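You operate a simulated robot arm through the tools that you are given. There is no shell and no other tool.

The job below is to be done with a simulated robot arm. You get a single attempt, and the scene is never put back.

## Task
Fill the sink to its green band and soak the dirty scoop clean.
Fine: drain knob to hold first, tap off before the soak; put the scoop back where it was and let the water out. Where these are worked on the way, their far stop is far enough and under half their travel is too little: drain knob.

It is judged by the outcome, as a careful person would: the job done as asked, and still so three seconds after it is handed in. It fails if anything else is knocked over, pushed out of place, dropped, spilled or broken.

## Robot
A 7-joint arm with a two-finger parallel gripper, fixed in place. Base frame: the origin is at the foot of the arm, x ahead of it, y to its left, z up. Lengths are in mm, angles in rad, forces in N, time in s.
With the tool pointing down near the work surface it reaches from about 340 to 760 mm from the base axis. Its first joint turns from -2.007 to 2.007 rad. Payload 3.91 kg.
The tool frame sits at the grasp point between the pads (the TCP): z along the fingers, y along the line on which they close. The tips reach 30 mm beyond it. Largest opening 110 mm; finger width 20, thickness 10; the body of the gripper, 48 by 112 mm, starts 55 mm behind the TCP.
Orientation is told as [roll, pitch, yaw] about the base's x, y, z axes, in that order, counted from this pose: with the fingers straight down and closing along the base's y, the tool's x points along the base's -x, its y along +y and its z along -z.

## Interface
- The arm moves only by the tool servo_tool. Its argument "steps" is a list of rows, each a list of 7 numbers: the turn, a rotation vector about the tool's x, y, z in rad, then the shift along the tool's x, y, z in cm, then the closure, from 0 (fully open) to 1 (shut). In form: [[wx, wy, wz, tx, ty, tz, hand], ...]. A call has 1 to 20 rows; each row is the pose to reach, as a shift and turn from the pose commanded when the call began, along the tool's axes at that moment. Each row takes 0.2 s and may step no farther than 50 mm and 0.15 rad from the row before; otherwise, or with a gripper value out of range, the whole call is refused. A pose out of reach is approached as far as the arm can. The call stops where the force on the tool passes 60 N (or 10 N more than at its start, if that is more) or the arm is blocked; 0.2 s more then pass. Each finger travels about 108 mm/s and halts on what it meets, pressing with about 32 N; the grip force reading is that of the motor and also rises with nothing between the fingers. The clock runs only during rows and for 0.2 s after the last one: add rows that repeat a pose to give the fingers time. The reply holds the time, the measured pose of the TCP, the force on the tool along the base axes, the opening and the grip force, in the units named above and with some noise, with the torque about the TCP (base axes, N m) and any sound that the robot's microphone picked up.
- Cameras (640 x 400 px; columns grow to the right, rows downward): "scene" is fixed at [40.5, 646, 1354.9]; the picture's right is [-0.62, -0.79, 0.00], its down [-0.54, 0.42, -0.73] and it looks along [0.57, -0.45, -0.69] (base axes); focal length 343 px, centre (320, 200). "wrist" rides on the gripper at [72, 17, -103] in the tool frame; the picture's right is [-0.23, 0.97, 0.00], its down [-0.76, -0.18, -0.62] and it looks along [-0.61, -0.14, 0.78] (tool axes); focal length 222 px, centre (320, 200). There is no depth. A picture from a camera that has moved, and an enlarged one, comes with that camera's place and axes in the base frame and with its lens. The place of the scene camera against the robot may be out by one fixed shift of up to 25 mm in any direction.
- camera(camera): a new picture of that camera. No time passes.
- move_column(by): slides the trunk up (or, below 0, down) by that many mm; the arm rides with it, the base frame stays. It gives what a move gives, with no picture.
- close_up(camera, box): a new picture of the part [left, top, right, bottom] of that camera's present view, enlarged. No time passes.
- finish_job(): hands the job in; it is judged then, once.

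Nothing tells you positions but the pictures and the camera data. Unless the task says otherwise, let go and move clear before handing in.

The tools are called as name(argument=value, ...) on one line, values as JSON. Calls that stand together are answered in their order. servo_tool: Moves the arm, as the interface text tells. Its arguments: {"type":"object","properties":{"steps":{"type":"array","items":{"type":"array","items":{"type":"number"}}}},"required":["steps"]} The other tools are called the same way: move_column (by) slides the trunk up or down; camera (camera) takes a picture; close_up (camera, box) takes an enlarged picture of a part of a camera's view; finish_job () hands the job in.

At the start:

```text
clock: 0.0
tcp_pos: [340.7, 324.6, 1086.3]
tcp_rot: [-0.002, 0.001, -0.001]
force: [0.5, -0.2, 0.0]
ft_torque: [-0.01, 0.0, 0.0]
gripper_width: 110.2
gripper_force: 0.0
trunk travel left (down, up): [-625.0, 365.0]
```

scene: 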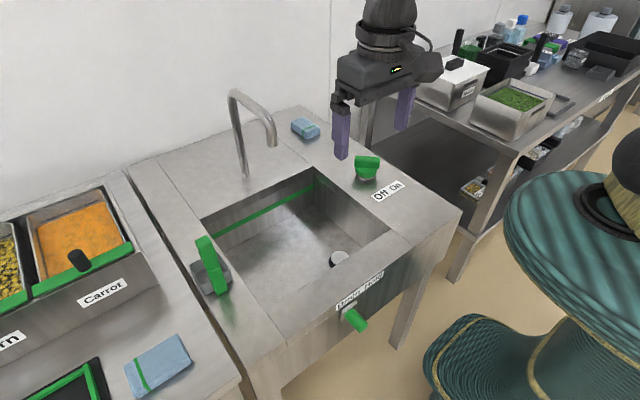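
wrist: 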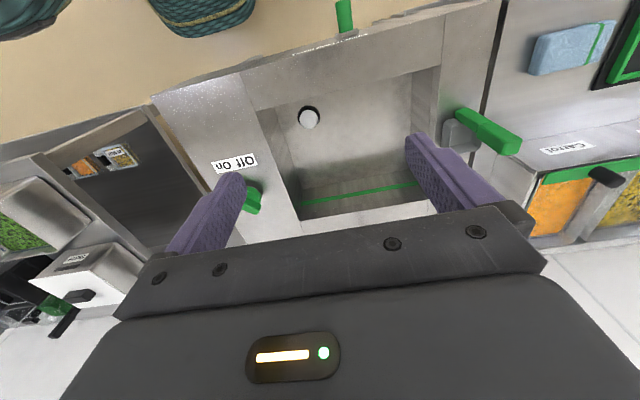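

I see a sink with a faucet, a green tap lever by an "Off On" label, a green drain knob on the sink's front face, and a green-handled scoop on the left rim. I'll look closer before I move.

close_up(camera="scene", box=[310, 130, 430, 210])

close_up(camera="scene", box=[300, 240, 420, 340])

close_up(camera="scene", box=[160, 210, 280, 310])

close_up(camera="wrist", box=[400, 80, 560, 180])

close_up(camera="wrist", box=[180, 120, 300, 220])

close_up(camera="scene", box=[160, 80, 480, 320])

```text
5.00 times, centred on (370, 170) of scene
camera zoom: at [40.5, 646.0, 1354.9], right [-0.62, -0.79, 0.0], down [-0.54, 0.42, -0.73], along [0.57, -0.45, -0.69], focal length 1716 px, centre (70, 350)
```

zoom: 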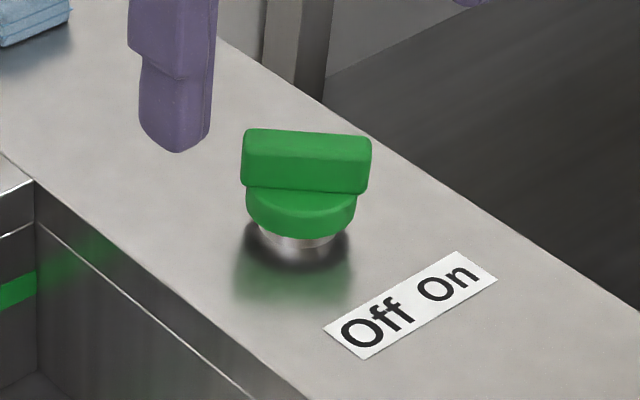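

```text
4.00 times, centred on (360, 290) of scene
camera zoom: at [40.5, 646.0, 1354.9], right [-0.62, -0.79, 0.0], down [-0.54, 0.42, -0.73], along [0.57, -0.45, -0.69], focal length 1373 px, centre (160, -160)
```

zoom: 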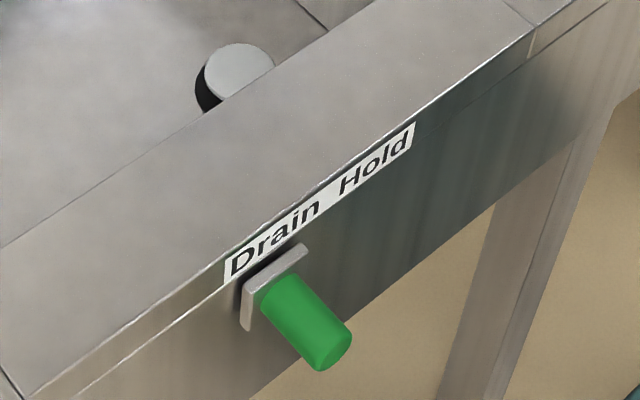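

```text
4.00 times, centred on (220, 260) of scene
camera zoom: at [40.5, 646.0, 1354.9], right [-0.62, -0.79, 0.0], down [-0.54, 0.42, -0.73], along [0.57, -0.45, -0.69], focal length 1373 px, centre (720, -40)
```

zoom: 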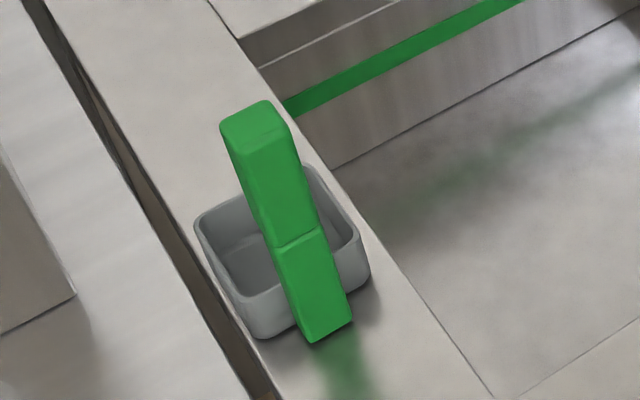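

```text
4.00 times, centred on (480, 130) of wrist
camera zoom: at [268.4, 343.0, 1189.3], right [0.23, 0.97, 0.0], down [0.76, -0.18, 0.62], along [0.61, -0.14, -0.78], focal length 888 px, centre (-320, 480)
```

zoom: 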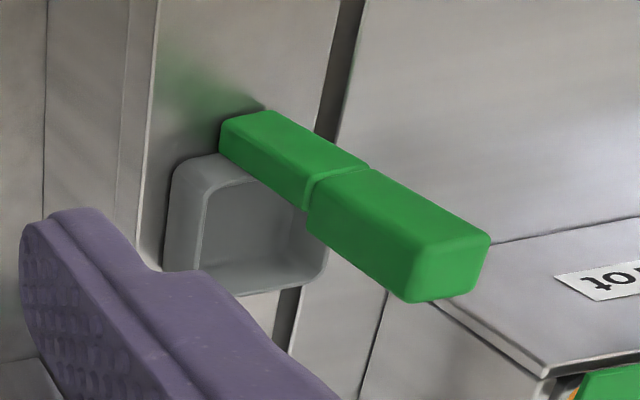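

```text
4.00 times, centred on (240, 170) of wrist
camera zoom: at [268.4, 343.0, 1189.3], right [0.23, 0.97, 0.0], down [0.76, -0.18, 0.62], along [0.61, -0.14, -0.78], focal length 888 px, centre (640, 320)
```

zoom: 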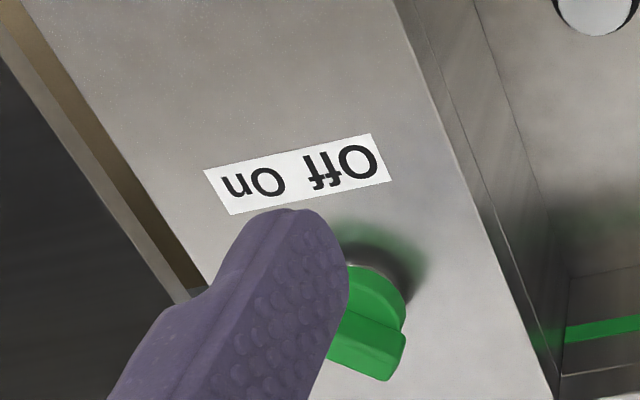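

```text
1.67 times, centred on (320, 200) of scene
camera zoom: at [40.5, 646.0, 1354.9], right [-0.62, -0.79, 0.0], down [-0.54, 0.42, -0.73], along [0.57, -0.45, -0.69], focal length 572 px, centre (320, 200)
```

zoom: 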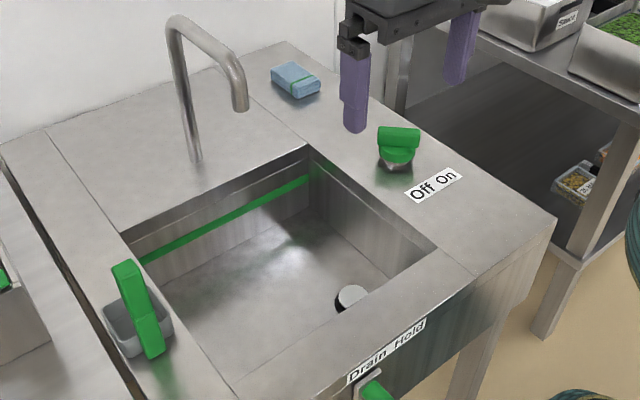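

The drain knob is on the front face towards the robot, the tap knob is on the -y side and the scoop is on the +y side. I'll move the wrist camera sideways at this safe height to get accurate positions from several views.

servo_tool(steps=[[0, 0, 0, 0, -4, 0, 0], [0, 0, 0, 0, -8, 0, 0], [0, 0, 0, 0, -12, 0, 0], [0, 0, 0, 0, -16, 0, 0], [0, 0, 0, 0, -20, 0, 0], [0, 0, 0, 0, -20, 0, 0]])

camera(camera="wrist")

close_up(camera="wrist", box=[240, 60, 400, 160])

camera(camera="scene")

```text
clock: 1.4
tcp_pos: [341.8, 124.4, 1087.5]
tcp_rot: [0.001, 0.002, 0.001]
force: [-0.5, -0.6, 0.1]
ft_torque: [0.0, 0.0, -0.03]
gripper_width: 110.2
gripper_force: 0.1
trunk travel left (down, up): [-625.0, 365.0]
```

```text
taken
camera wrist: at [270.3, 141.5, 1190.2], right [0.23, 0.97, 0.0], down [0.76, -0.18, 0.62], along [0.61, -0.14, -0.78], focal length 222 px, centre (320, 200)
```

wrist: 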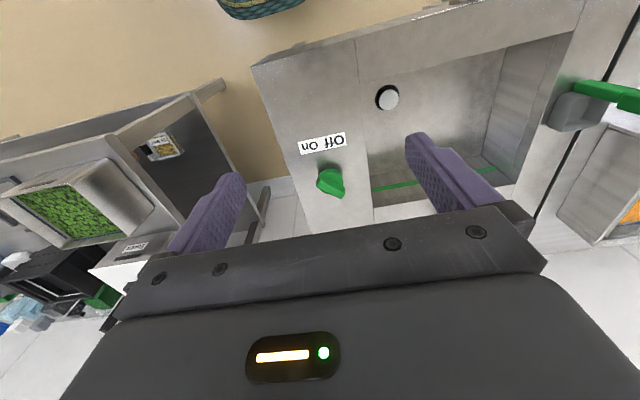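

```text
4.00 times, centred on (320, 110) of wrist
camera zoom: at [270.3, 141.5, 1190.2], right [0.23, 0.97, 0.0], down [0.76, -0.18, 0.62], along [0.61, -0.14, -0.78], focal length 888 px, centre (320, 560)
```

zoom: 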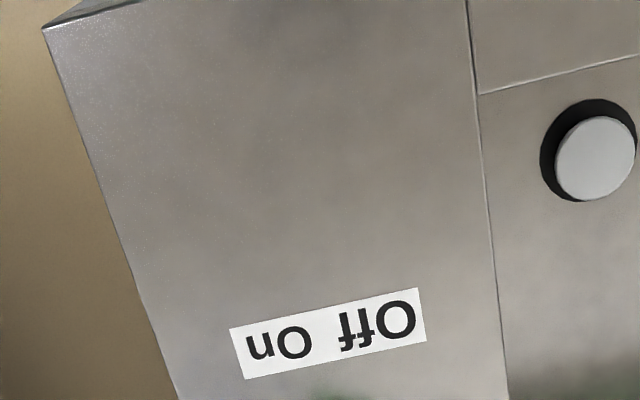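

```text
taken
```

scene: 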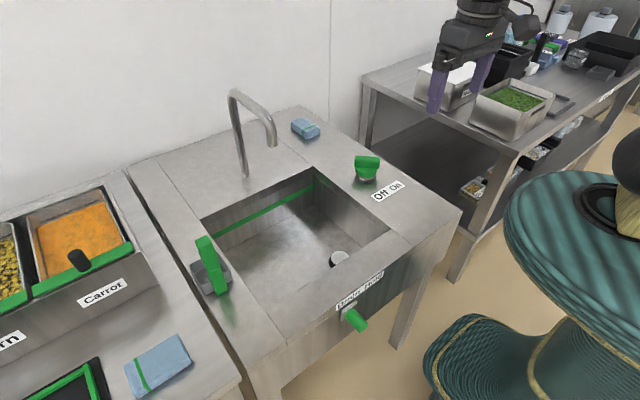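

close_up(camera="wrist", box=[280, 130, 380, 210])

close_up(camera="scene", box=[300, 80, 420, 220])

servo_tool(steps=[[0, 0, 0, 0, 4.5, 0, 0], [0, 0, 0, 0, 9, 0, 0], [0, 0, 0, 0, 13.5, 0, 0], [0, 0, 0, 0, 18, 0, 0], [0, 0, 0, 0, 22.5, 0, 0], [0, 0, 0, 0, 27, 0, 0], [0, 0, 0, 2, 31, 0, 0], [0, 0, 0, 4, 35, 0, 0], [0, 0, 0, 4, 35, 0, 0]])

camera(camera="wrist")

```text
5.00 times, centred on (330, 170) of wrist
camera zoom: at [270.3, 141.5, 1190.2], right [0.23, 0.97, 0.0], down [0.76, -0.18, 0.62], along [0.61, -0.14, -0.78], focal length 1111 px, centre (270, 350)
```

zoom: 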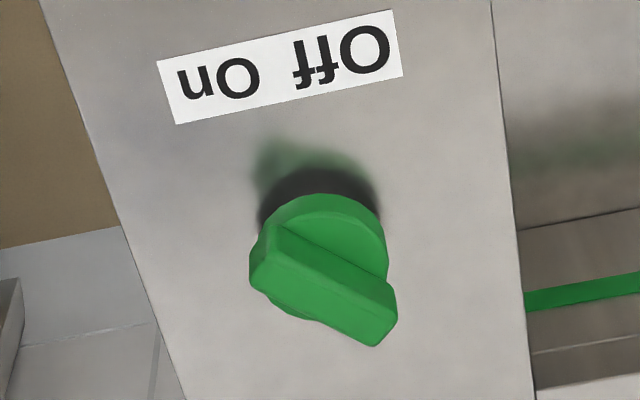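

```text
2.86 times, centred on (360, 150) of scene
camera zoom: at [40.5, 646.0, 1354.9], right [-0.62, -0.79, 0.0], down [-0.54, 0.42, -0.73], along [0.57, -0.45, -0.69], focal length 980 px, centre (206, 343)
```

zoom: 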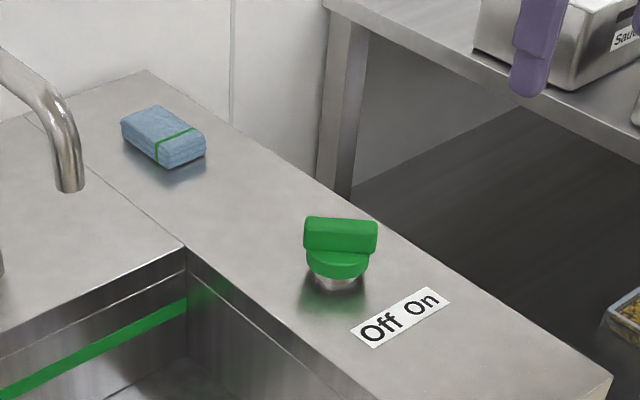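

```text
clock: 3.4
tcp_pos: [300.6, 473.6, 1088.0]
tcp_rot: [0.001, 0.0, 0.002]
force: [-0.3, 0.2, -1.0]
ft_torque: [0.02, 0.0, -0.03]
gripper_width: 109.9
gripper_force: 0.0
trunk travel left (down, up): [-625.0, 365.0]
```

```text
taken
camera wrist: at [227.4, 492.1, 1191.5], right [0.23, 0.97, 0.0], down [0.76, -0.18, 0.62], along [0.61, -0.14, -0.78], focal length 222 px, centre (320, 200)
```

wrist: 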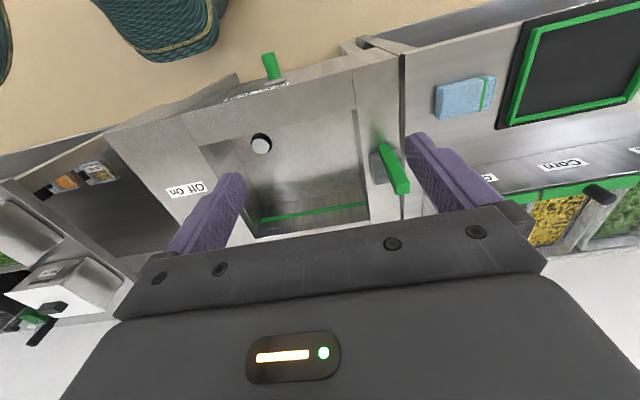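

close_up(camera="wrist", box=[210, 40, 338, 120])

close_up(camera="wrist", box=[330, 130, 458, 210])

servo_tool(steps=[[0, 0, 0, 0, 0, 4.5, 0], [0, 0, 0, 0, 0, 9, 0], [0, 0, 0, 0, 0, 13.5, 0], [0, 0, 0, 0, 0, 13.5, 0]])

camera(camera="wrist")

```text
5.00 times, centred on (274, 80) of wrist
camera zoom: at [227.4, 492.1, 1191.5], right [0.23, 0.97, 0.0], down [0.76, -0.18, 0.62], along [0.61, -0.14, -0.78], focal length 1111 px, centre (550, 800)
```

zoom: 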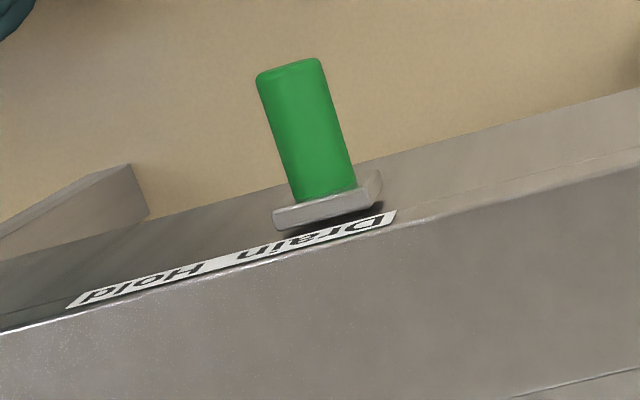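

```text
5.00 times, centred on (394, 170) of wrist
camera zoom: at [227.4, 492.1, 1191.5], right [0.23, 0.97, 0.0], down [0.76, -0.18, 0.62], along [0.61, -0.14, -0.78], focal length 1111 px, centre (-50, 350)
```

zoom: 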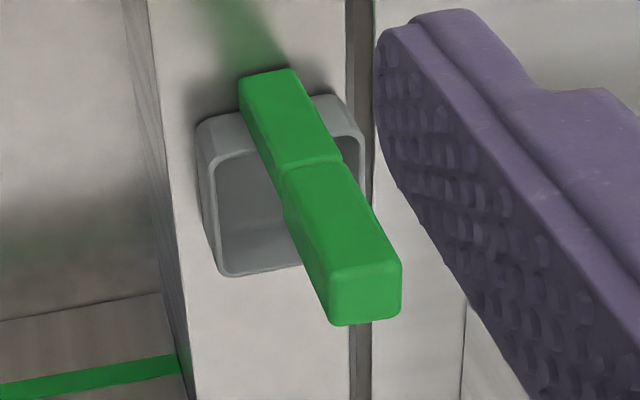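

```text
clock: 4.4
tcp_pos: [299.9, 473.3, 952.8]
tcp_rot: [0.0, -0.001, 0.001]
force: [0.6, 0.4, -0.6]
ft_torque: [0.0, -0.01, 0.01]
gripper_width: 109.9
gripper_force: 0.1
trunk travel left (down, up): [-625.0, 365.0]
```

```text
taken
camera wrist: at [227.4, 491.2, 1056.1], right [0.23, 0.97, 0.0], down [0.76, -0.18, 0.62], along [0.61, -0.14, -0.78], focal length 222 px, centre (320, 200)
```

wrist: 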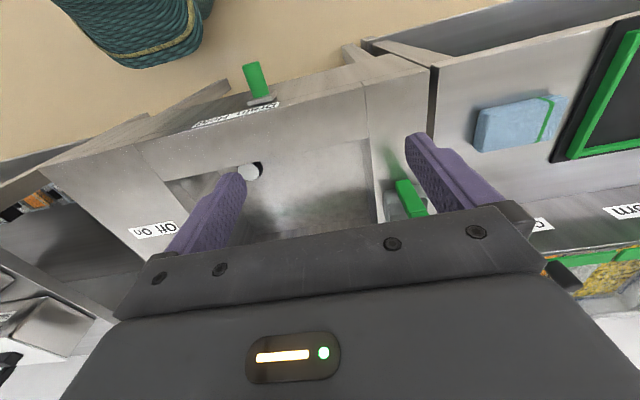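

close_up(camera="wrist", box=[190, 50, 318, 130])

close_up(camera="wrist", box=[360, 140, 488, 220])

close_up(camera="scene", box=[180, 160, 420, 360])

```text
5.00 times, centred on (254, 90) of wrist
camera zoom: at [227.4, 491.2, 1056.1], right [0.23, 0.97, 0.0], down [0.76, -0.18, 0.62], along [0.61, -0.14, -0.78], focal length 1111 px, centre (650, 750)
```

zoom: 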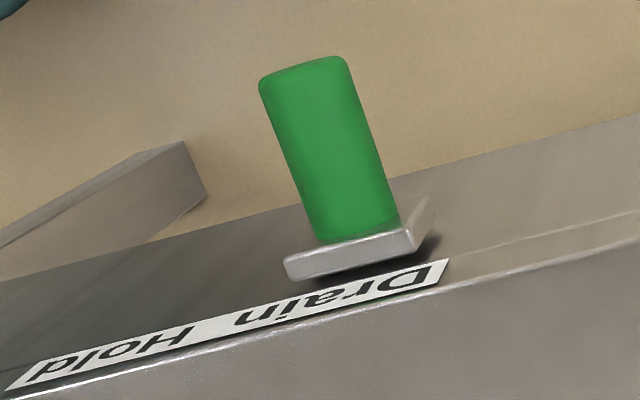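

```text
5.00 times, centred on (424, 180) of wrist
camera zoom: at [227.4, 491.2, 1056.1], right [0.23, 0.97, 0.0], down [0.76, -0.18, 0.62], along [0.61, -0.14, -0.78], focal length 1111 px, centre (-200, 300)
```

zoom: 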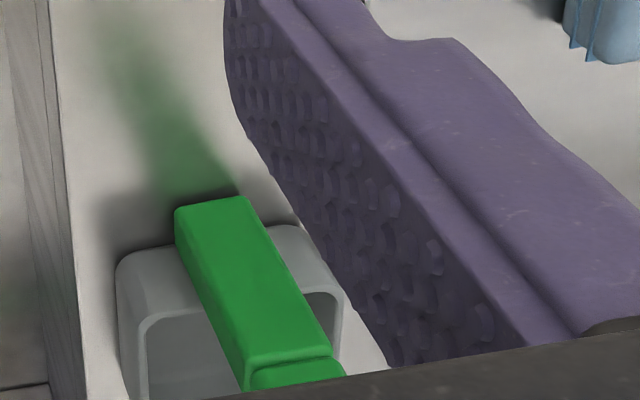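

```text
2.00 times, centred on (300, 260) of scene
camera zoom: at [40.5, 646.0, 1354.9], right [-0.62, -0.79, 0.0], down [-0.54, 0.42, -0.73], along [0.57, -0.45, -0.69], focal length 686 px, centre (360, 80)
```

zoom: 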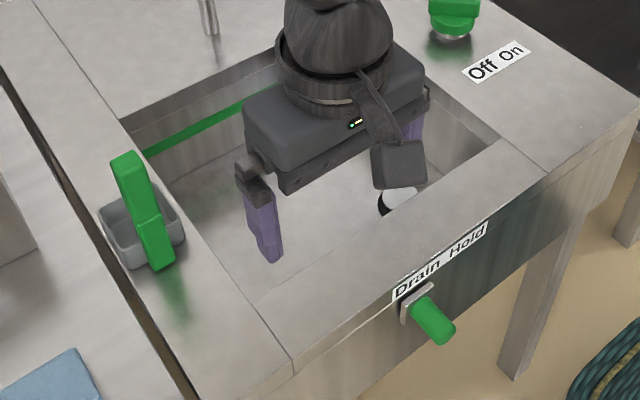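

Wrist stereo puts the counter top at z≈751 and the drain knob near (270, 386, 700), sticking out towards me. The scoop's handle is vertical, with its top near (465, 575, 898). Next I'll hover above the drain knob to refine its position.

servo_tool(steps=[[0, 0, 0, 0.8, -2.2, 3, 0], [0, 0, 0, 1.6, -4.4, 6, 0], [0, 0, 0, 2.4, -6.6, 9, 0], [0, 0, 0, 3.2, -8.7, 12, 0], [0, 0, 0, 3.2, -8.7, 12, 0]])

camera(camera="wrist")

camera(camera="scene")

```text
clock: 5.6
tcp_pos: [270.8, 387.5, 829.5]
tcp_rot: [0.0, 0.0, 0.003]
force: [0.3, -0.3, 0.3]
ft_torque: [-0.02, 0.0, 0.01]
gripper_width: 109.9
gripper_force: 0.1
trunk travel left (down, up): [-625.0, 365.0]
```

```text
taken
camera wrist: at [197.3, 404.4, 933.5], right [0.23, 0.97, 0.0], down [0.76, -0.18, 0.62], along [0.61, -0.14, -0.78], focal length 222 px, centre (320, 200)
```

wrist: 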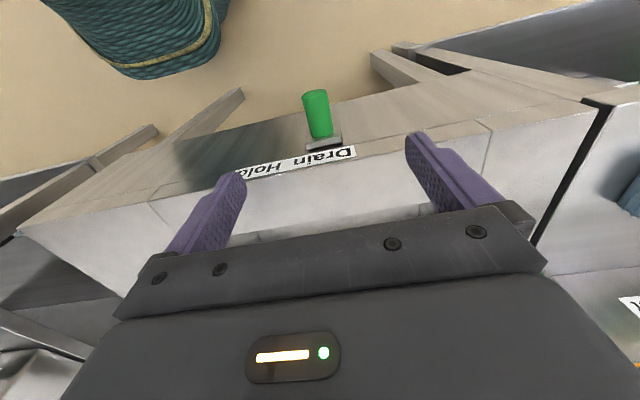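

```text
taken
```

scene: 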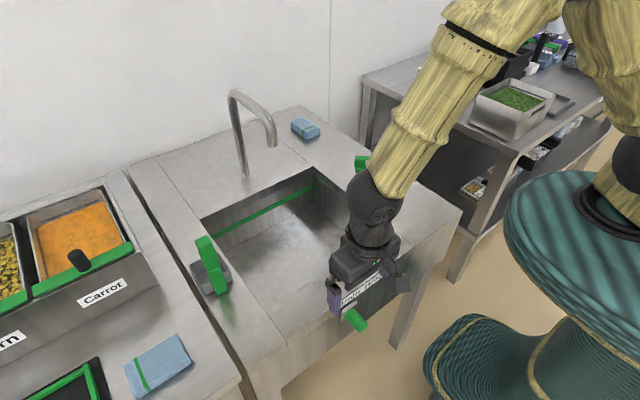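

close_up(camera="wrist", box=[230, 70, 390, 190])

```text
3.33 times, centred on (310, 130) of wrist
camera zoom: at [197.3, 404.4, 933.5], right [0.23, 0.97, 0.0], down [0.76, -0.18, 0.62], along [0.61, -0.14, -0.78], focal length 740 px, centre (353, 433)
```

zoom: 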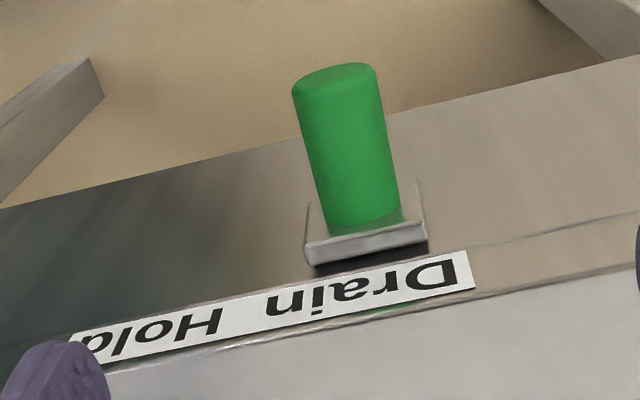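

The knob is about 26 mm across, centred at y≈386 and z≈697, spanning x≈248–293. I'll lower partly closed fingers around it without gripping.

servo_tool(steps=[[0, 0, 0, 0.1, -0.1, 0, 0.55], [0, 0, 0, 0.2, -0.15, 3, 0.55], [0, 0, 0, 0.2, -0.15, 6, 0.55], [0, 0, 0, 0.2, -0.15, 9, 0.55], [0, 0, 0, 0.2, -0.15, 11, 0.55], [0, 0, 0, 0.2, -0.15, 12.8, 0.55], [0, 0, 0, 0.2, -0.15, 12.8, 0.55]])

camera(camera="wrist")

close_up(camera="scene", box=[280, 230, 440, 350])

```text
clock: 7.2
tcp_pos: [267.3, 386.2, 701.3]
tcp_rot: [0.0, -0.002, 0.002]
force: [-0.3, 1.1, 0.2]
ft_torque: [0.02, -0.06, 0.02]
gripper_width: 49.7
gripper_force: 0.1
trunk travel left (down, up): [-625.0, 365.0]
```

```text
taken
camera wrist: at [194.6, 403.8, 804.7], right [0.23, 0.97, 0.0], down [0.76, -0.18, 0.62], along [0.61, -0.14, -0.78], focal length 222 px, centre (320, 200)
```

wrist: 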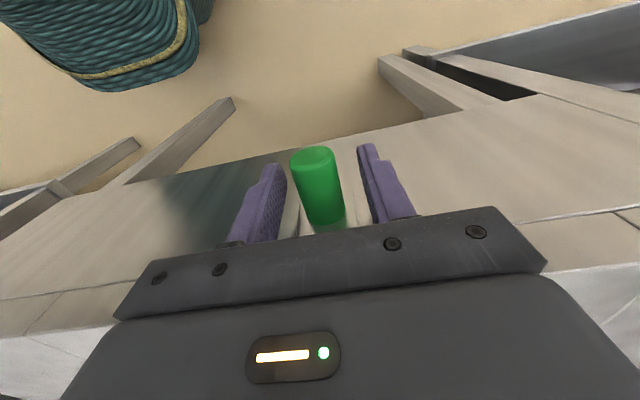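

```text
3.33 times, centred on (360, 290) of scene
camera zoom: at [40.5, 646.0, 1354.9], right [-0.62, -0.79, 0.0], down [-0.54, 0.42, -0.73], along [0.57, -0.45, -0.69], focal length 1144 px, centre (187, -100)
```

zoom: 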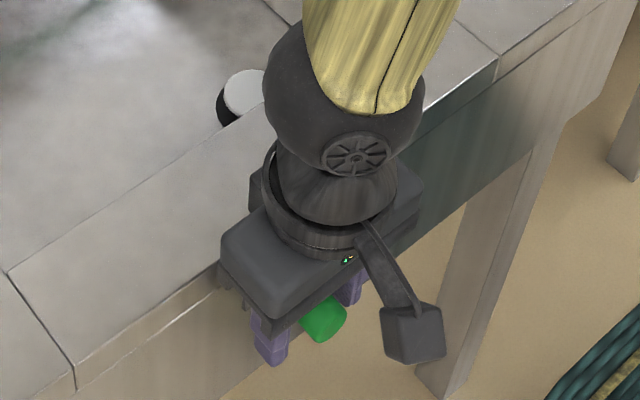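

The fingers straddle the knob with nothing touching. Next I'll push it gently to -y (towards "Hold") in small steps and see whether it slides.

servo_tool(steps=[[0, 0, 0, 0, -0.6, 0, 0.55], [0, 0, 0, 0, -1.2, 0, 0.55], [0, 0, 0, 0, -1.6, 0, 0.55], [0, 0, 0, 0, -2.0, 0, 0.55], [0, 0, 0, 0, -2.4, 0, 0.55], [0, 0, 0, 0, -2.8, 0, 0.55]])

camera(camera="wrist")

```text
clock: 8.6
tcp_pos: [267.5, 359.2, 703.1]
tcp_rot: [0.001, -0.001, 0.003]
force: [0.6, 1.1, -0.4]
ft_torque: [0.03, 0.0, 0.06]
gripper_width: 50.1
gripper_force: 0.3
trunk travel left (down, up): [-625.0, 365.0]
```

```text
taken
camera wrist: at [194.8, 376.3, 806.2], right [0.23, 0.97, 0.0], down [0.76, -0.18, 0.62], along [0.61, -0.14, -0.78], focal length 222 px, centre (320, 200)
```

wrist: 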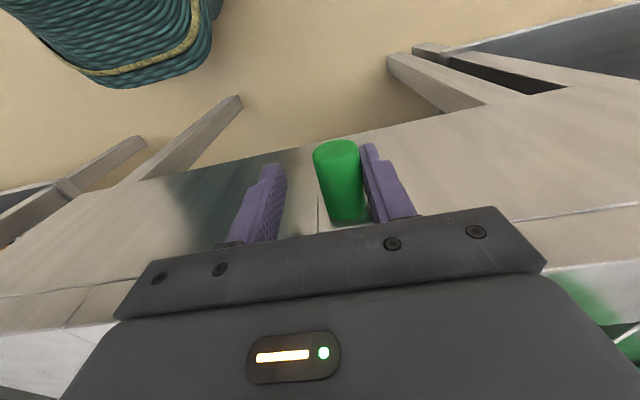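

It slides as hoped, with almost no force. I'll keep going towards the far "Hold" stop.

servo_tool(steps=[[0, 0, 0, 0, -0.5, 0, 0.55], [0, 0, 0, 0, -1.0, 0, 0.55], [0, 0, 0, 0, -1.5, 0, 0.55], [0, 0, 0, 0, -2.0, 0, 0.55], [0, 0, 0, 0, -2.5, 0, 0.55], [0, 0, 0, 0, -3.0, 0, 0.55], [0, 0, 0, 0, -3.5, 0, 0.55], [0, 0, 0, 0, -4.0, 0, 0.55]])

camera(camera="wrist")

```text
clock: 10.4
tcp_pos: [267.8, 318.8, 703.7]
tcp_rot: [0.0, 0.0, 0.0]
force: [0.2, 0.7, -0.3]
ft_torque: [-0.01, -0.03, -0.03]
gripper_width: 49.7
gripper_force: 0.4
trunk travel left (down, up): [-625.0, 365.0]
```

```text
taken
camera wrist: at [194.6, 336.1, 805.7], right [0.23, 0.97, 0.0], down [0.76, -0.18, 0.62], along [0.61, -0.14, -0.78], focal length 222 px, centre (320, 200)
```

wrist: 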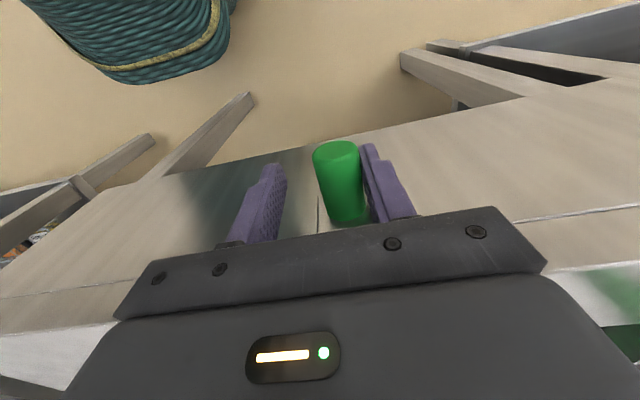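

servo_tool(steps=[[0, 0, 0, 0, -0.3, 0, 0.55], [0, 0, 0, 0, -0.6, 0, 0.55], [0, 0, 0, 0, -0.9, 0, 0.55], [0, 0, 0, 0, -1.2, 0, 0.55], [0, 0, 0, 0, -1.5, 0, 0.55], [0, 0, 0, 0, -1.8, 0, 0.55]])

camera(camera="wrist")

```text
clock: 11.8
tcp_pos: [266.2, 302.6, 702.2]
tcp_rot: [0.003, 0.001, 0.003]
force: [-1.0, 4.8, 1.4]
ft_torque: [0.07, -0.04, 0.07]
gripper_width: 51.8
gripper_force: 2.4
trunk travel left (down, up): [-625.0, 365.0]
```

```text
taken
camera wrist: at [194.1, 319.3, 806.0], right [0.22, 0.97, 0.0], down [0.76, -0.18, 0.62], along [0.61, -0.14, -0.78], focal length 222 px, centre (320, 200)
```

wrist: 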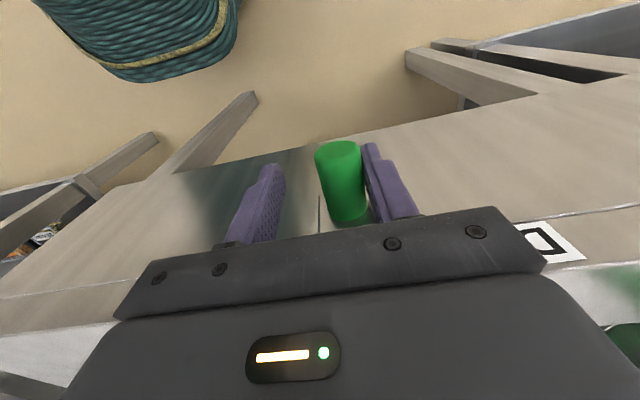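

The force rose to about 5 N and the fingers gave slightly, so the knob is at its far stop (y≈316). I'll back off, lift clear and check that it stays.

servo_tool(steps=[[0, 0, 0, 0, 0.8, 0, 0.55], [0, 0, 0, 0, 1.2, 0, 0.55], [0, 0, 0, 0, 1.2, -4, 0.55], [0, 0, 0, 0, 1.2, -8, 0.55], [0, 0, 0, 0, 1.2, -12, 0.55], [0, 0, 0, 0, 1.2, -16, 0.55], [0, 0, 0, 0, 1.2, -20, 0.55]])

camera(camera="wrist")

camera(camera="scene")

```text
clock: 13.4
tcp_pos: [266.8, 314.5, 903.6]
tcp_rot: [0.001, 0.001, 0.001]
force: [-0.1, -0.2, 0.4]
ft_torque: [0.02, -0.01, -0.03]
gripper_width: 49.3
gripper_force: 0.1
trunk travel left (down, up): [-625.0, 365.0]
```

```text
taken
camera wrist: at [194.5, 332.0, 1006.7], right [0.23, 0.97, 0.0], down [0.76, -0.18, 0.62], along [0.61, -0.14, -0.78], focal length 222 px, centre (320, 200)
```

wrist: 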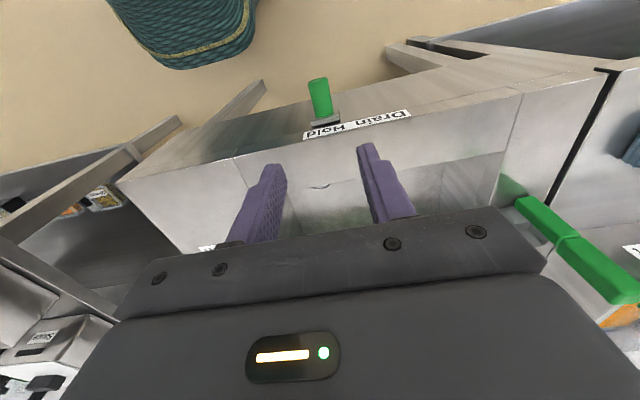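

```text
taken
```

scene: 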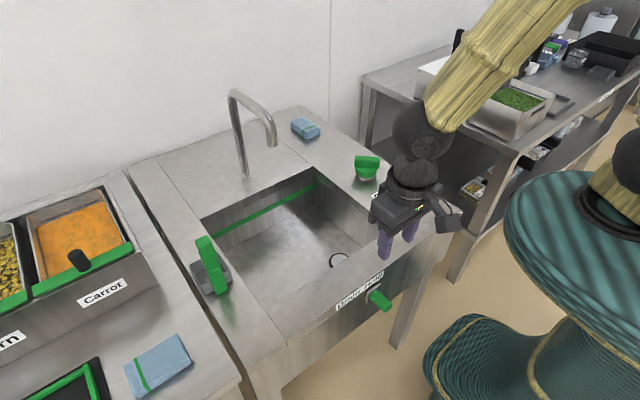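

The plug has dropped and sealed, and the knob rests under "Hold". Next I'll hover near the tap knob at about (540, 99) to look at it closely.

servo_tool(steps=[[0, 0, 0, -2.8, -2.7, -0.4, 0], [0, 0, 0, -5.6, -5.4, -0.8, 0], [0, 0, 0, -8.4, -8.1, -1.2, 0], [0, 0, 0, -11.2, -10.8, -1.6, 0], [0, 0, 0, -14, -13.5, -2, 0], [0, 0, 0, -16.8, -16.2, -2.3, 0], [0, 0, 0, -19.6, -18.9, -2.5, 0], [0, 0, 0, -22, -21.4, -2.7, 0], [0, 0, 0, -22, -21.4, -2.7, 0]])

camera(camera="wrist")

close_up(camera="wrist", box=[260, 80, 400, 200])

camera(camera="scene")

```text
clock: 15.4
tcp_pos: [485.6, 97.7, 931.4]
tcp_rot: [0.0, 0.0, 0.001]
force: [-0.9, 0.2, 0.6]
ft_torque: [0.01, 0.01, -0.01]
gripper_width: 110.0
gripper_force: 0.1
trunk travel left (down, up): [-625.0, 365.0]
```

```text
taken
camera wrist: at [414.5, 116.2, 1034.6], right [0.23, 0.97, 0.0], down [0.76, -0.18, 0.62], along [0.61, -0.14, -0.78], focal length 222 px, centre (320, 200)
```

wrist: 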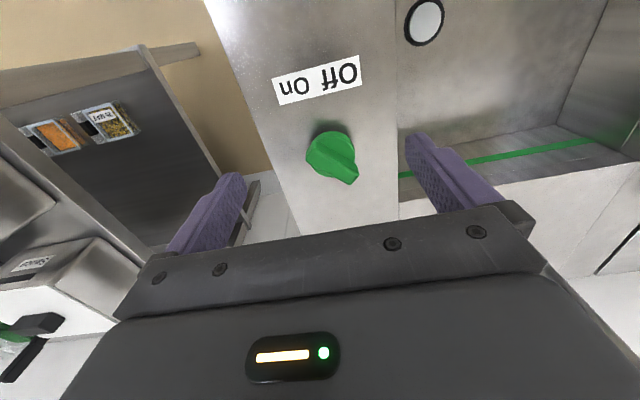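

```text
3.33 times, centred on (330, 140) of wrist
camera zoom: at [414.5, 116.2, 1034.6], right [0.23, 0.97, 0.0], down [0.76, -0.18, 0.62], along [0.61, -0.14, -0.78], focal length 740 px, centre (287, 400)
```

zoom: 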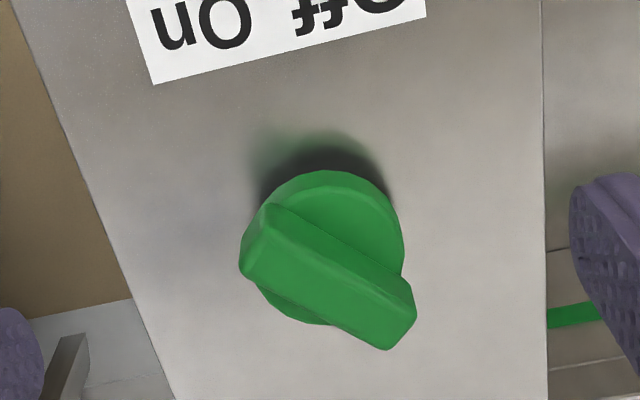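

```text
taken
```

scene: 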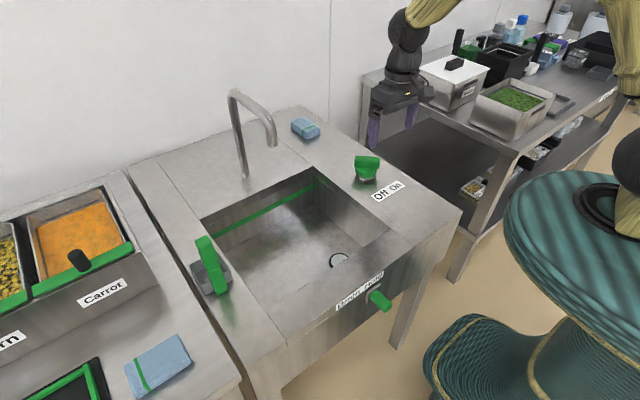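

The tap's bar handle is centred at about (547, 100, 798) and lies at 45°. I'll yaw the gripper 45° so the fingers straddle the bar, then hover above it.

servo_tool(steps=[[0, 0, -0.131, -1.2, 0.05, 0.8, 0], [0, 0, -0.262, -2.4, 0.1, 1.6, 0], [0, 0, -0.393, -3.6, 0.15, 2.4, 0], [0, 0, -0.524, -4.8, 0.2, 3.2, 0], [0, 0, -0.655, -6, 0.23, 4, 0], [0, 0, -0.785, -6.1, 0.23, 4.6, 0], [0, 0, -0.785, -6.1, 0.23, 5.1, 0], [0, 0, -0.785, -6.1, 0.23, 5.1, 0]])

camera(camera="wrist")

close_up(camera="wrist", box=[250, 100, 390, 210])

close_up(camera="scene", box=[300, 100, 428, 180])

```text
clock: 17.2
tcp_pos: [547.9, 102.1, 877.5]
tcp_rot: [-0.002, 0.0, 0.788]
force: [1.0, -0.5, -0.6]
ft_torque: [-0.03, -0.04, 0.02]
gripper_width: 109.8
gripper_force: 0.0
trunk travel left (down, up): [-625.0, 365.0]
```

```text
taken
camera wrist: at [484.5, 63.1, 982.0], right [-0.53, 0.85, 0.0], down [0.66, 0.41, 0.62], along [0.53, 0.33, -0.78], focal length 222 px, centre (320, 200)
```

wrist: 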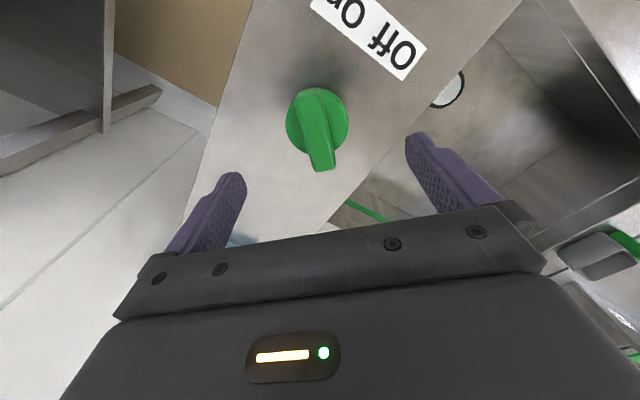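

```text
3.64 times, centred on (320, 155) of wrist
camera zoom: at [484.5, 63.1, 982.0], right [-0.53, 0.85, 0.0], down [0.66, 0.41, 0.62], along [0.53, 0.33, -0.78], focal length 808 px, centre (320, 364)
```

zoom: 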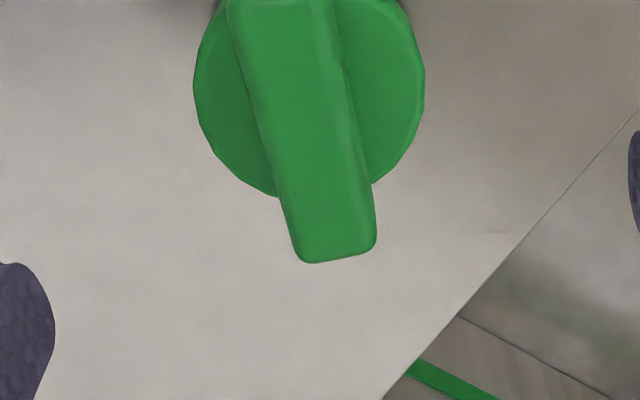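

```text
5.00 times, centred on (364, 140) of scene
camera zoom: at [40.5, 646.0, 1354.9], right [-0.62, -0.79, 0.0], down [-0.54, 0.42, -0.73], along [0.57, -0.45, -0.69], focal length 1716 px, centre (100, 500)
```

zoom: 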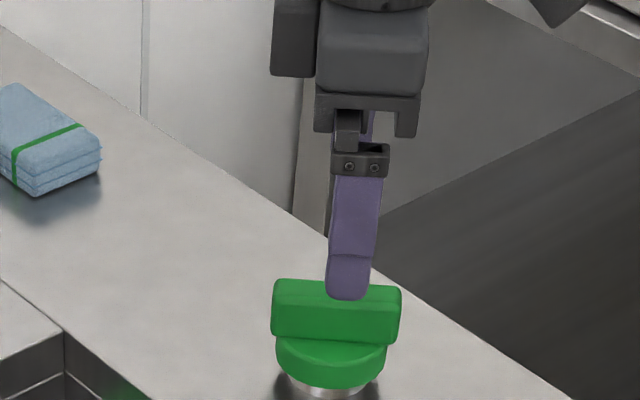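

close_up(camera="wrist", box=[264, 75, 376, 185])

```text
3.64 times, centred on (320, 130) of wrist
camera zoom: at [484.5, 63.1, 982.0], right [-0.53, 0.85, 0.0], down [0.66, 0.41, 0.62], along [0.53, 0.33, -0.78], focal length 808 px, centre (320, 454)
```

zoom: 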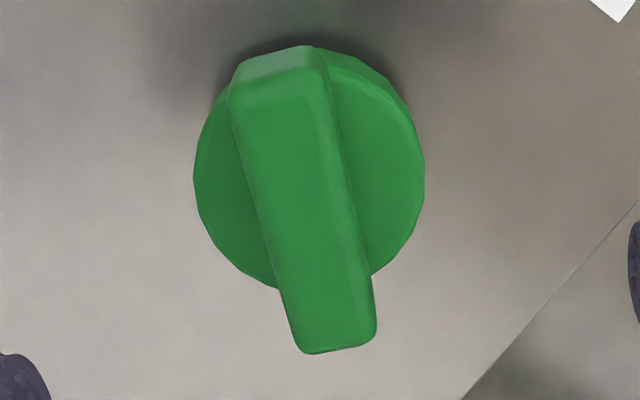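

The bar's top is at z≈800, about 18 mm wide and 26 mm tall, with a wider disc below. I'll lower so the fingertips stop just above the disc, then close on the bar.

servo_tool(steps=[[0, 0, 0.02, 0, 0, 2, 0.4], [0, 0, 0.02, 0, 0, 4, 0.5], [0, 0, 0.02, 0, 0, 5.5, 0.5], [0, 0, 0.02, 0, 0, 6.7, 0.5], [0, 0, 0.02, 0, 0, 6.7, 0.5]])

camera(camera="wrist")

close_up(camera="scene", box=[300, 100, 428, 180])

```text
clock: 18.4
tcp_pos: [548.0, 102.1, 810.8]
tcp_rot: [0.002, 0.001, 0.766]
force: [-0.4, 0.5, -0.1]
ft_torque: [0.0, 0.03, -0.04]
gripper_width: 55.3
gripper_force: 0.0
trunk travel left (down, up): [-625.0, 365.0]
```

```text
taken
camera wrist: at [484.8, 64.2, 914.2], right [-0.51, 0.86, 0.0], down [0.67, 0.4, 0.62], along [0.54, 0.32, -0.78], focal length 222 px, centre (320, 200)
```

wrist: 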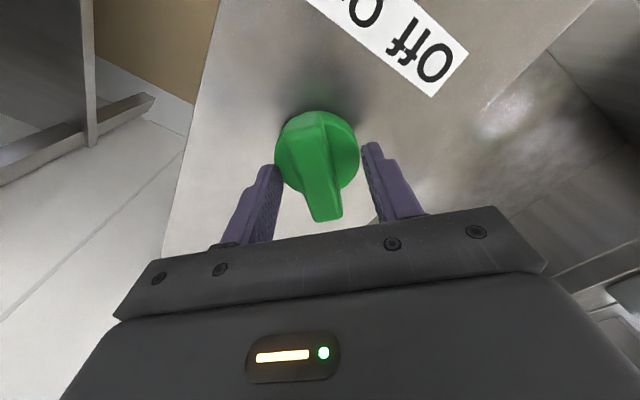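

```text
5.00 times, centred on (364, 140) of scene
camera zoom: at [40.5, 646.0, 1354.9], right [-0.62, -0.79, 0.0], down [-0.54, 0.42, -0.73], along [0.57, -0.45, -0.69], focal length 1716 px, centre (100, 500)
```

zoom: 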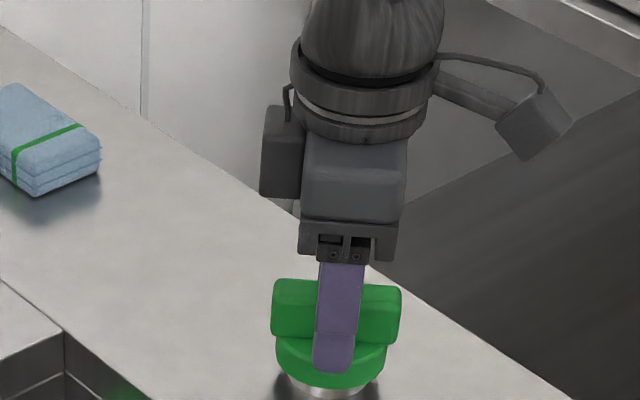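

servo_tool(steps=[[0, 0, 0, 0, 0, -0.25, 0.5], [0, 0, 0, 0, 0, -0.25, 0.7], [0, 0, 0, 0, 0, -0.25, 0.9], [0, 0, 0, 0, 0, -0.25, 0.9], [0, 0, 0, 0, 0, -0.25, 0.9]])

close_up(camera="scene", box=[300, 100, 428, 180])

camera(camera="wrist")

```text
clock: 19.6
tcp_pos: [549.2, 100.6, 813.4]
tcp_rot: [-0.002, 0.0, 0.764]
force: [8.5, -10.7, 0.9]
ft_torque: [-0.45, -0.14, -0.01]
gripper_width: 21.7
gripper_force: 44.9
trunk travel left (down, up): [-625.0, 365.0]
```

```text
5.00 times, centred on (364, 140) of scene
camera zoom: at [40.5, 646.0, 1354.9], right [-0.62, -0.79, 0.0], down [-0.54, 0.42, -0.73], along [0.57, -0.45, -0.69], focal length 1716 px, centre (100, 500)
```

zoom: 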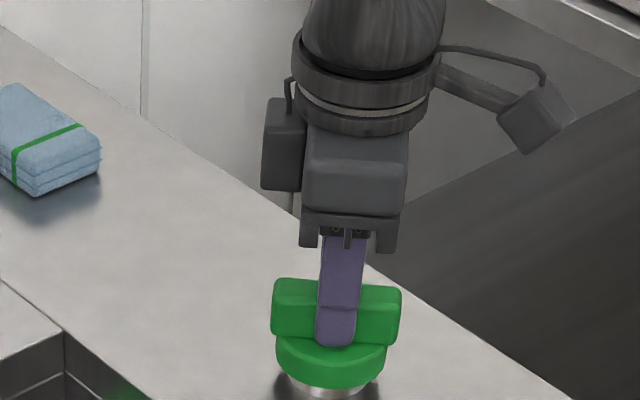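

```text
taken
camera wrist: at [485.8, 62.7, 917.0], right [-0.51, 0.86, 0.0], down [0.67, 0.4, 0.62], along [0.54, 0.32, -0.78], focal length 222 px, centre (320, 200)
```

wrist: 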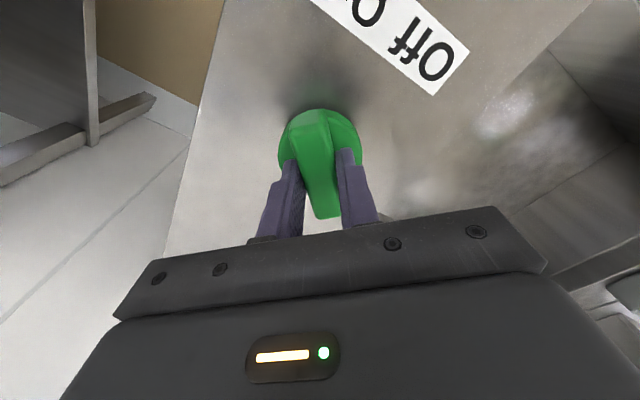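

The grip is good at 21.7 mm wide. I'll re-centre slightly to relieve the sideways force and turn clockwise a little to see whether it moves.

servo_tool(steps=[[0, 0, 0, 0, -0.2, 0, 0.9], [0, 0, 0.08, 0, -0.25, 0, 0.9], [0, 0, 0.16, 0, -0.25, 0, 0.9]])

camera(camera="wrist")

camera(camera="scene")

```text
clock: 20.4
tcp_pos: [550.5, 100.3, 815.0]
tcp_rot: [0.001, 0.004, 0.607]
force: [-0.1, -3.8, -7.5]
ft_torque: [0.4, -1.33, 0.03]
gripper_width: 22.0
gripper_force: 45.0
trunk travel left (down, up): [-625.0, 365.0]
```

```text
taken
camera wrist: at [481.0, 73.3, 917.3], right [-0.37, 0.93, 0.0], down [0.73, 0.29, 0.62], along [0.58, 0.23, -0.78], focal length 222 px, centre (320, 200)
```

wrist: 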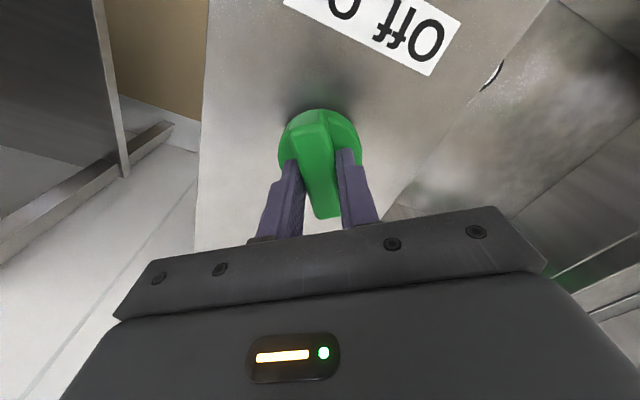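

```text
taken
```

scene: 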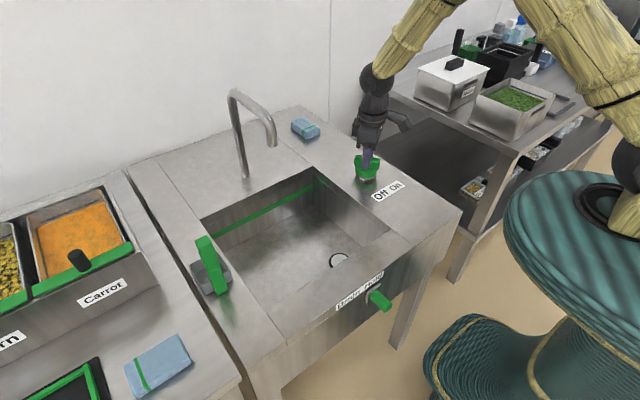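

It turns with the hand. I'll keep going clockwise and watch for water.

servo_tool(steps=[[0, 0, 0.12, 0, 0, 0, 0.9], [0, 0, 0.24, 0, 0, 0, 0.9], [0, 0, 0.36, 0, 0, 0, 0.9], [0, 0, 0.48, 0, 0, 0, 0.9]])

camera(camera="wrist")

camera(camera="scene")

```text
clock: 21.4
tcp_pos: [550.9, 100.8, 814.1]
tcp_rot: [0.001, 0.002, 0.125]
force: [-1.9, 0.1, -12.1]
ft_torque: [-0.14, -0.19, 0.06]
gripper_width: 21.7
gripper_force: 45.4
trunk travel left (down, up): [-625.0, 365.0]
```

```text
taken
camera wrist: at [476.2, 108.6, 917.3], right [0.11, 0.99, 0.0], down [0.78, -0.08, 0.62], along [0.62, -0.07, -0.78], focal length 222 px, centre (320, 200)
```

wrist: 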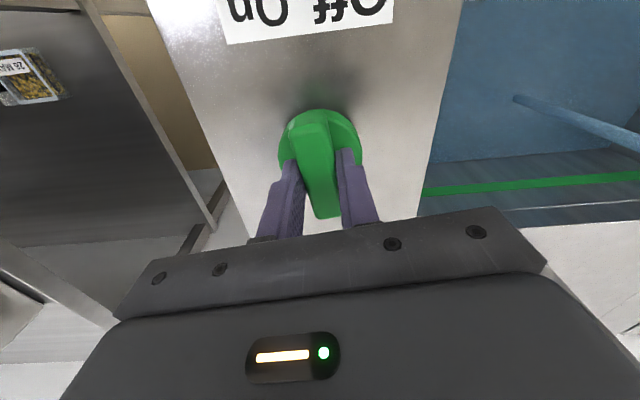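

```text
taken
```

scene: 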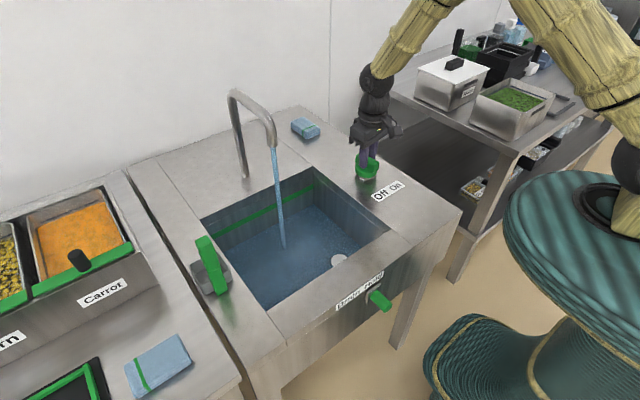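

Water is flowing. I'll hold the knob here and track the level against the green band in short waits.

close_up(camera="scene", box=[190, 150, 400, 310])

servo_tool(steps=[[0, 0, 0, 0, 0, 0, 0.9], [0, 0, 0, 0, 0, 0, 0.9], [0, 0, 0, 0, 0, 0, 0.9]])

close_up(camera="scene", box=[190, 150, 400, 310])

```text
2.50 times, centred on (295, 230) of scene
camera zoom: at [40.5, 646.0, 1354.9], right [-0.62, -0.79, 0.0], down [-0.54, 0.42, -0.73], along [0.57, -0.45, -0.69], focal length 858 px, centre (382, 125)
```

zoom: 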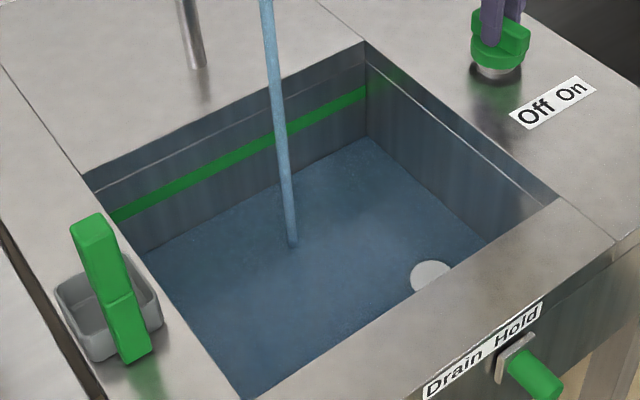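

```text
clock: 22.2
tcp_pos: [550.1, 100.9, 814.2]
tcp_rot: [0.001, 0.003, 0.125]
force: [-3.0, 3.0, -12.5]
ft_torque: [0.12, 0.51, 0.04]
gripper_width: 21.8
gripper_force: 44.9
trunk travel left (down, up): [-625.0, 365.0]
```

```text
2.50 times, centred on (295, 230) of scene
camera zoom: at [40.5, 646.0, 1354.9], right [-0.62, -0.79, 0.0], down [-0.54, 0.42, -0.73], along [0.57, -0.45, -0.69], focal length 858 px, centre (382, 125)
```

zoom: 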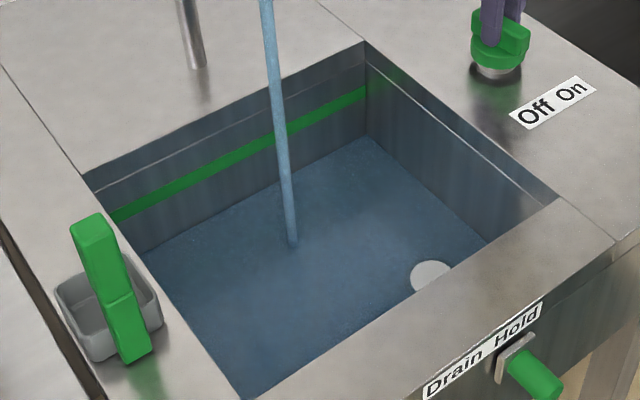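

servo_tool(steps=[[0, 0, 0, 0, 0, 0, 0.9], [0, 0, 0, 0, 0, 0, 0.9], [0, 0, 0, 0, 0, 0, 0.9], [0, 0, 0, 0, 0, 0, 0.9], [0, 0, 0, 0, 0, 0, 0.9], [0, 0, 0, 0, 0, 0, 0.9], [0, 0, 0, 0, 0, 0, 0.9], [0, 0, 0, 0, 0, 0, 0.9], [0, 0, 0, 0, 0, 0, 0.9], [0, 0, 0, 0, 0, 0, 0.9]])

close_up(camera="scene", box=[190, 150, 400, 310])

```text
clock: 24.4
tcp_pos: [549.2, 99.4, 814.2]
tcp_rot: [-0.001, 0.002, 0.125]
force: [-8.2, 3.2, -16.6]
ft_torque: [0.2, 0.51, 0.04]
gripper_width: 21.8
gripper_force: 44.8
trunk travel left (down, up): [-625.0, 365.0]
```

```text
2.50 times, centred on (295, 230) of scene
camera zoom: at [40.5, 646.0, 1354.9], right [-0.62, -0.79, 0.0], down [-0.54, 0.42, -0.73], along [0.57, -0.45, -0.69], focal length 858 px, centre (382, 125)
```

zoom: 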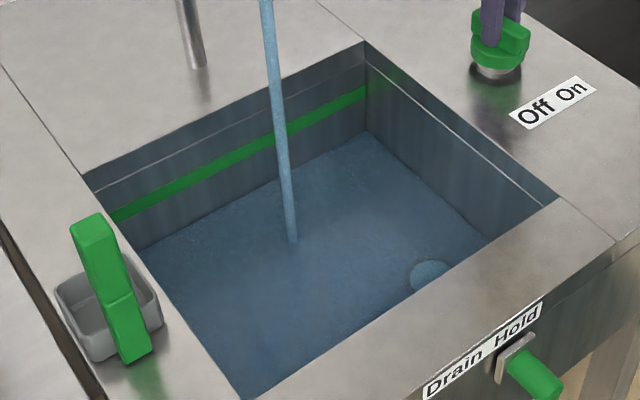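

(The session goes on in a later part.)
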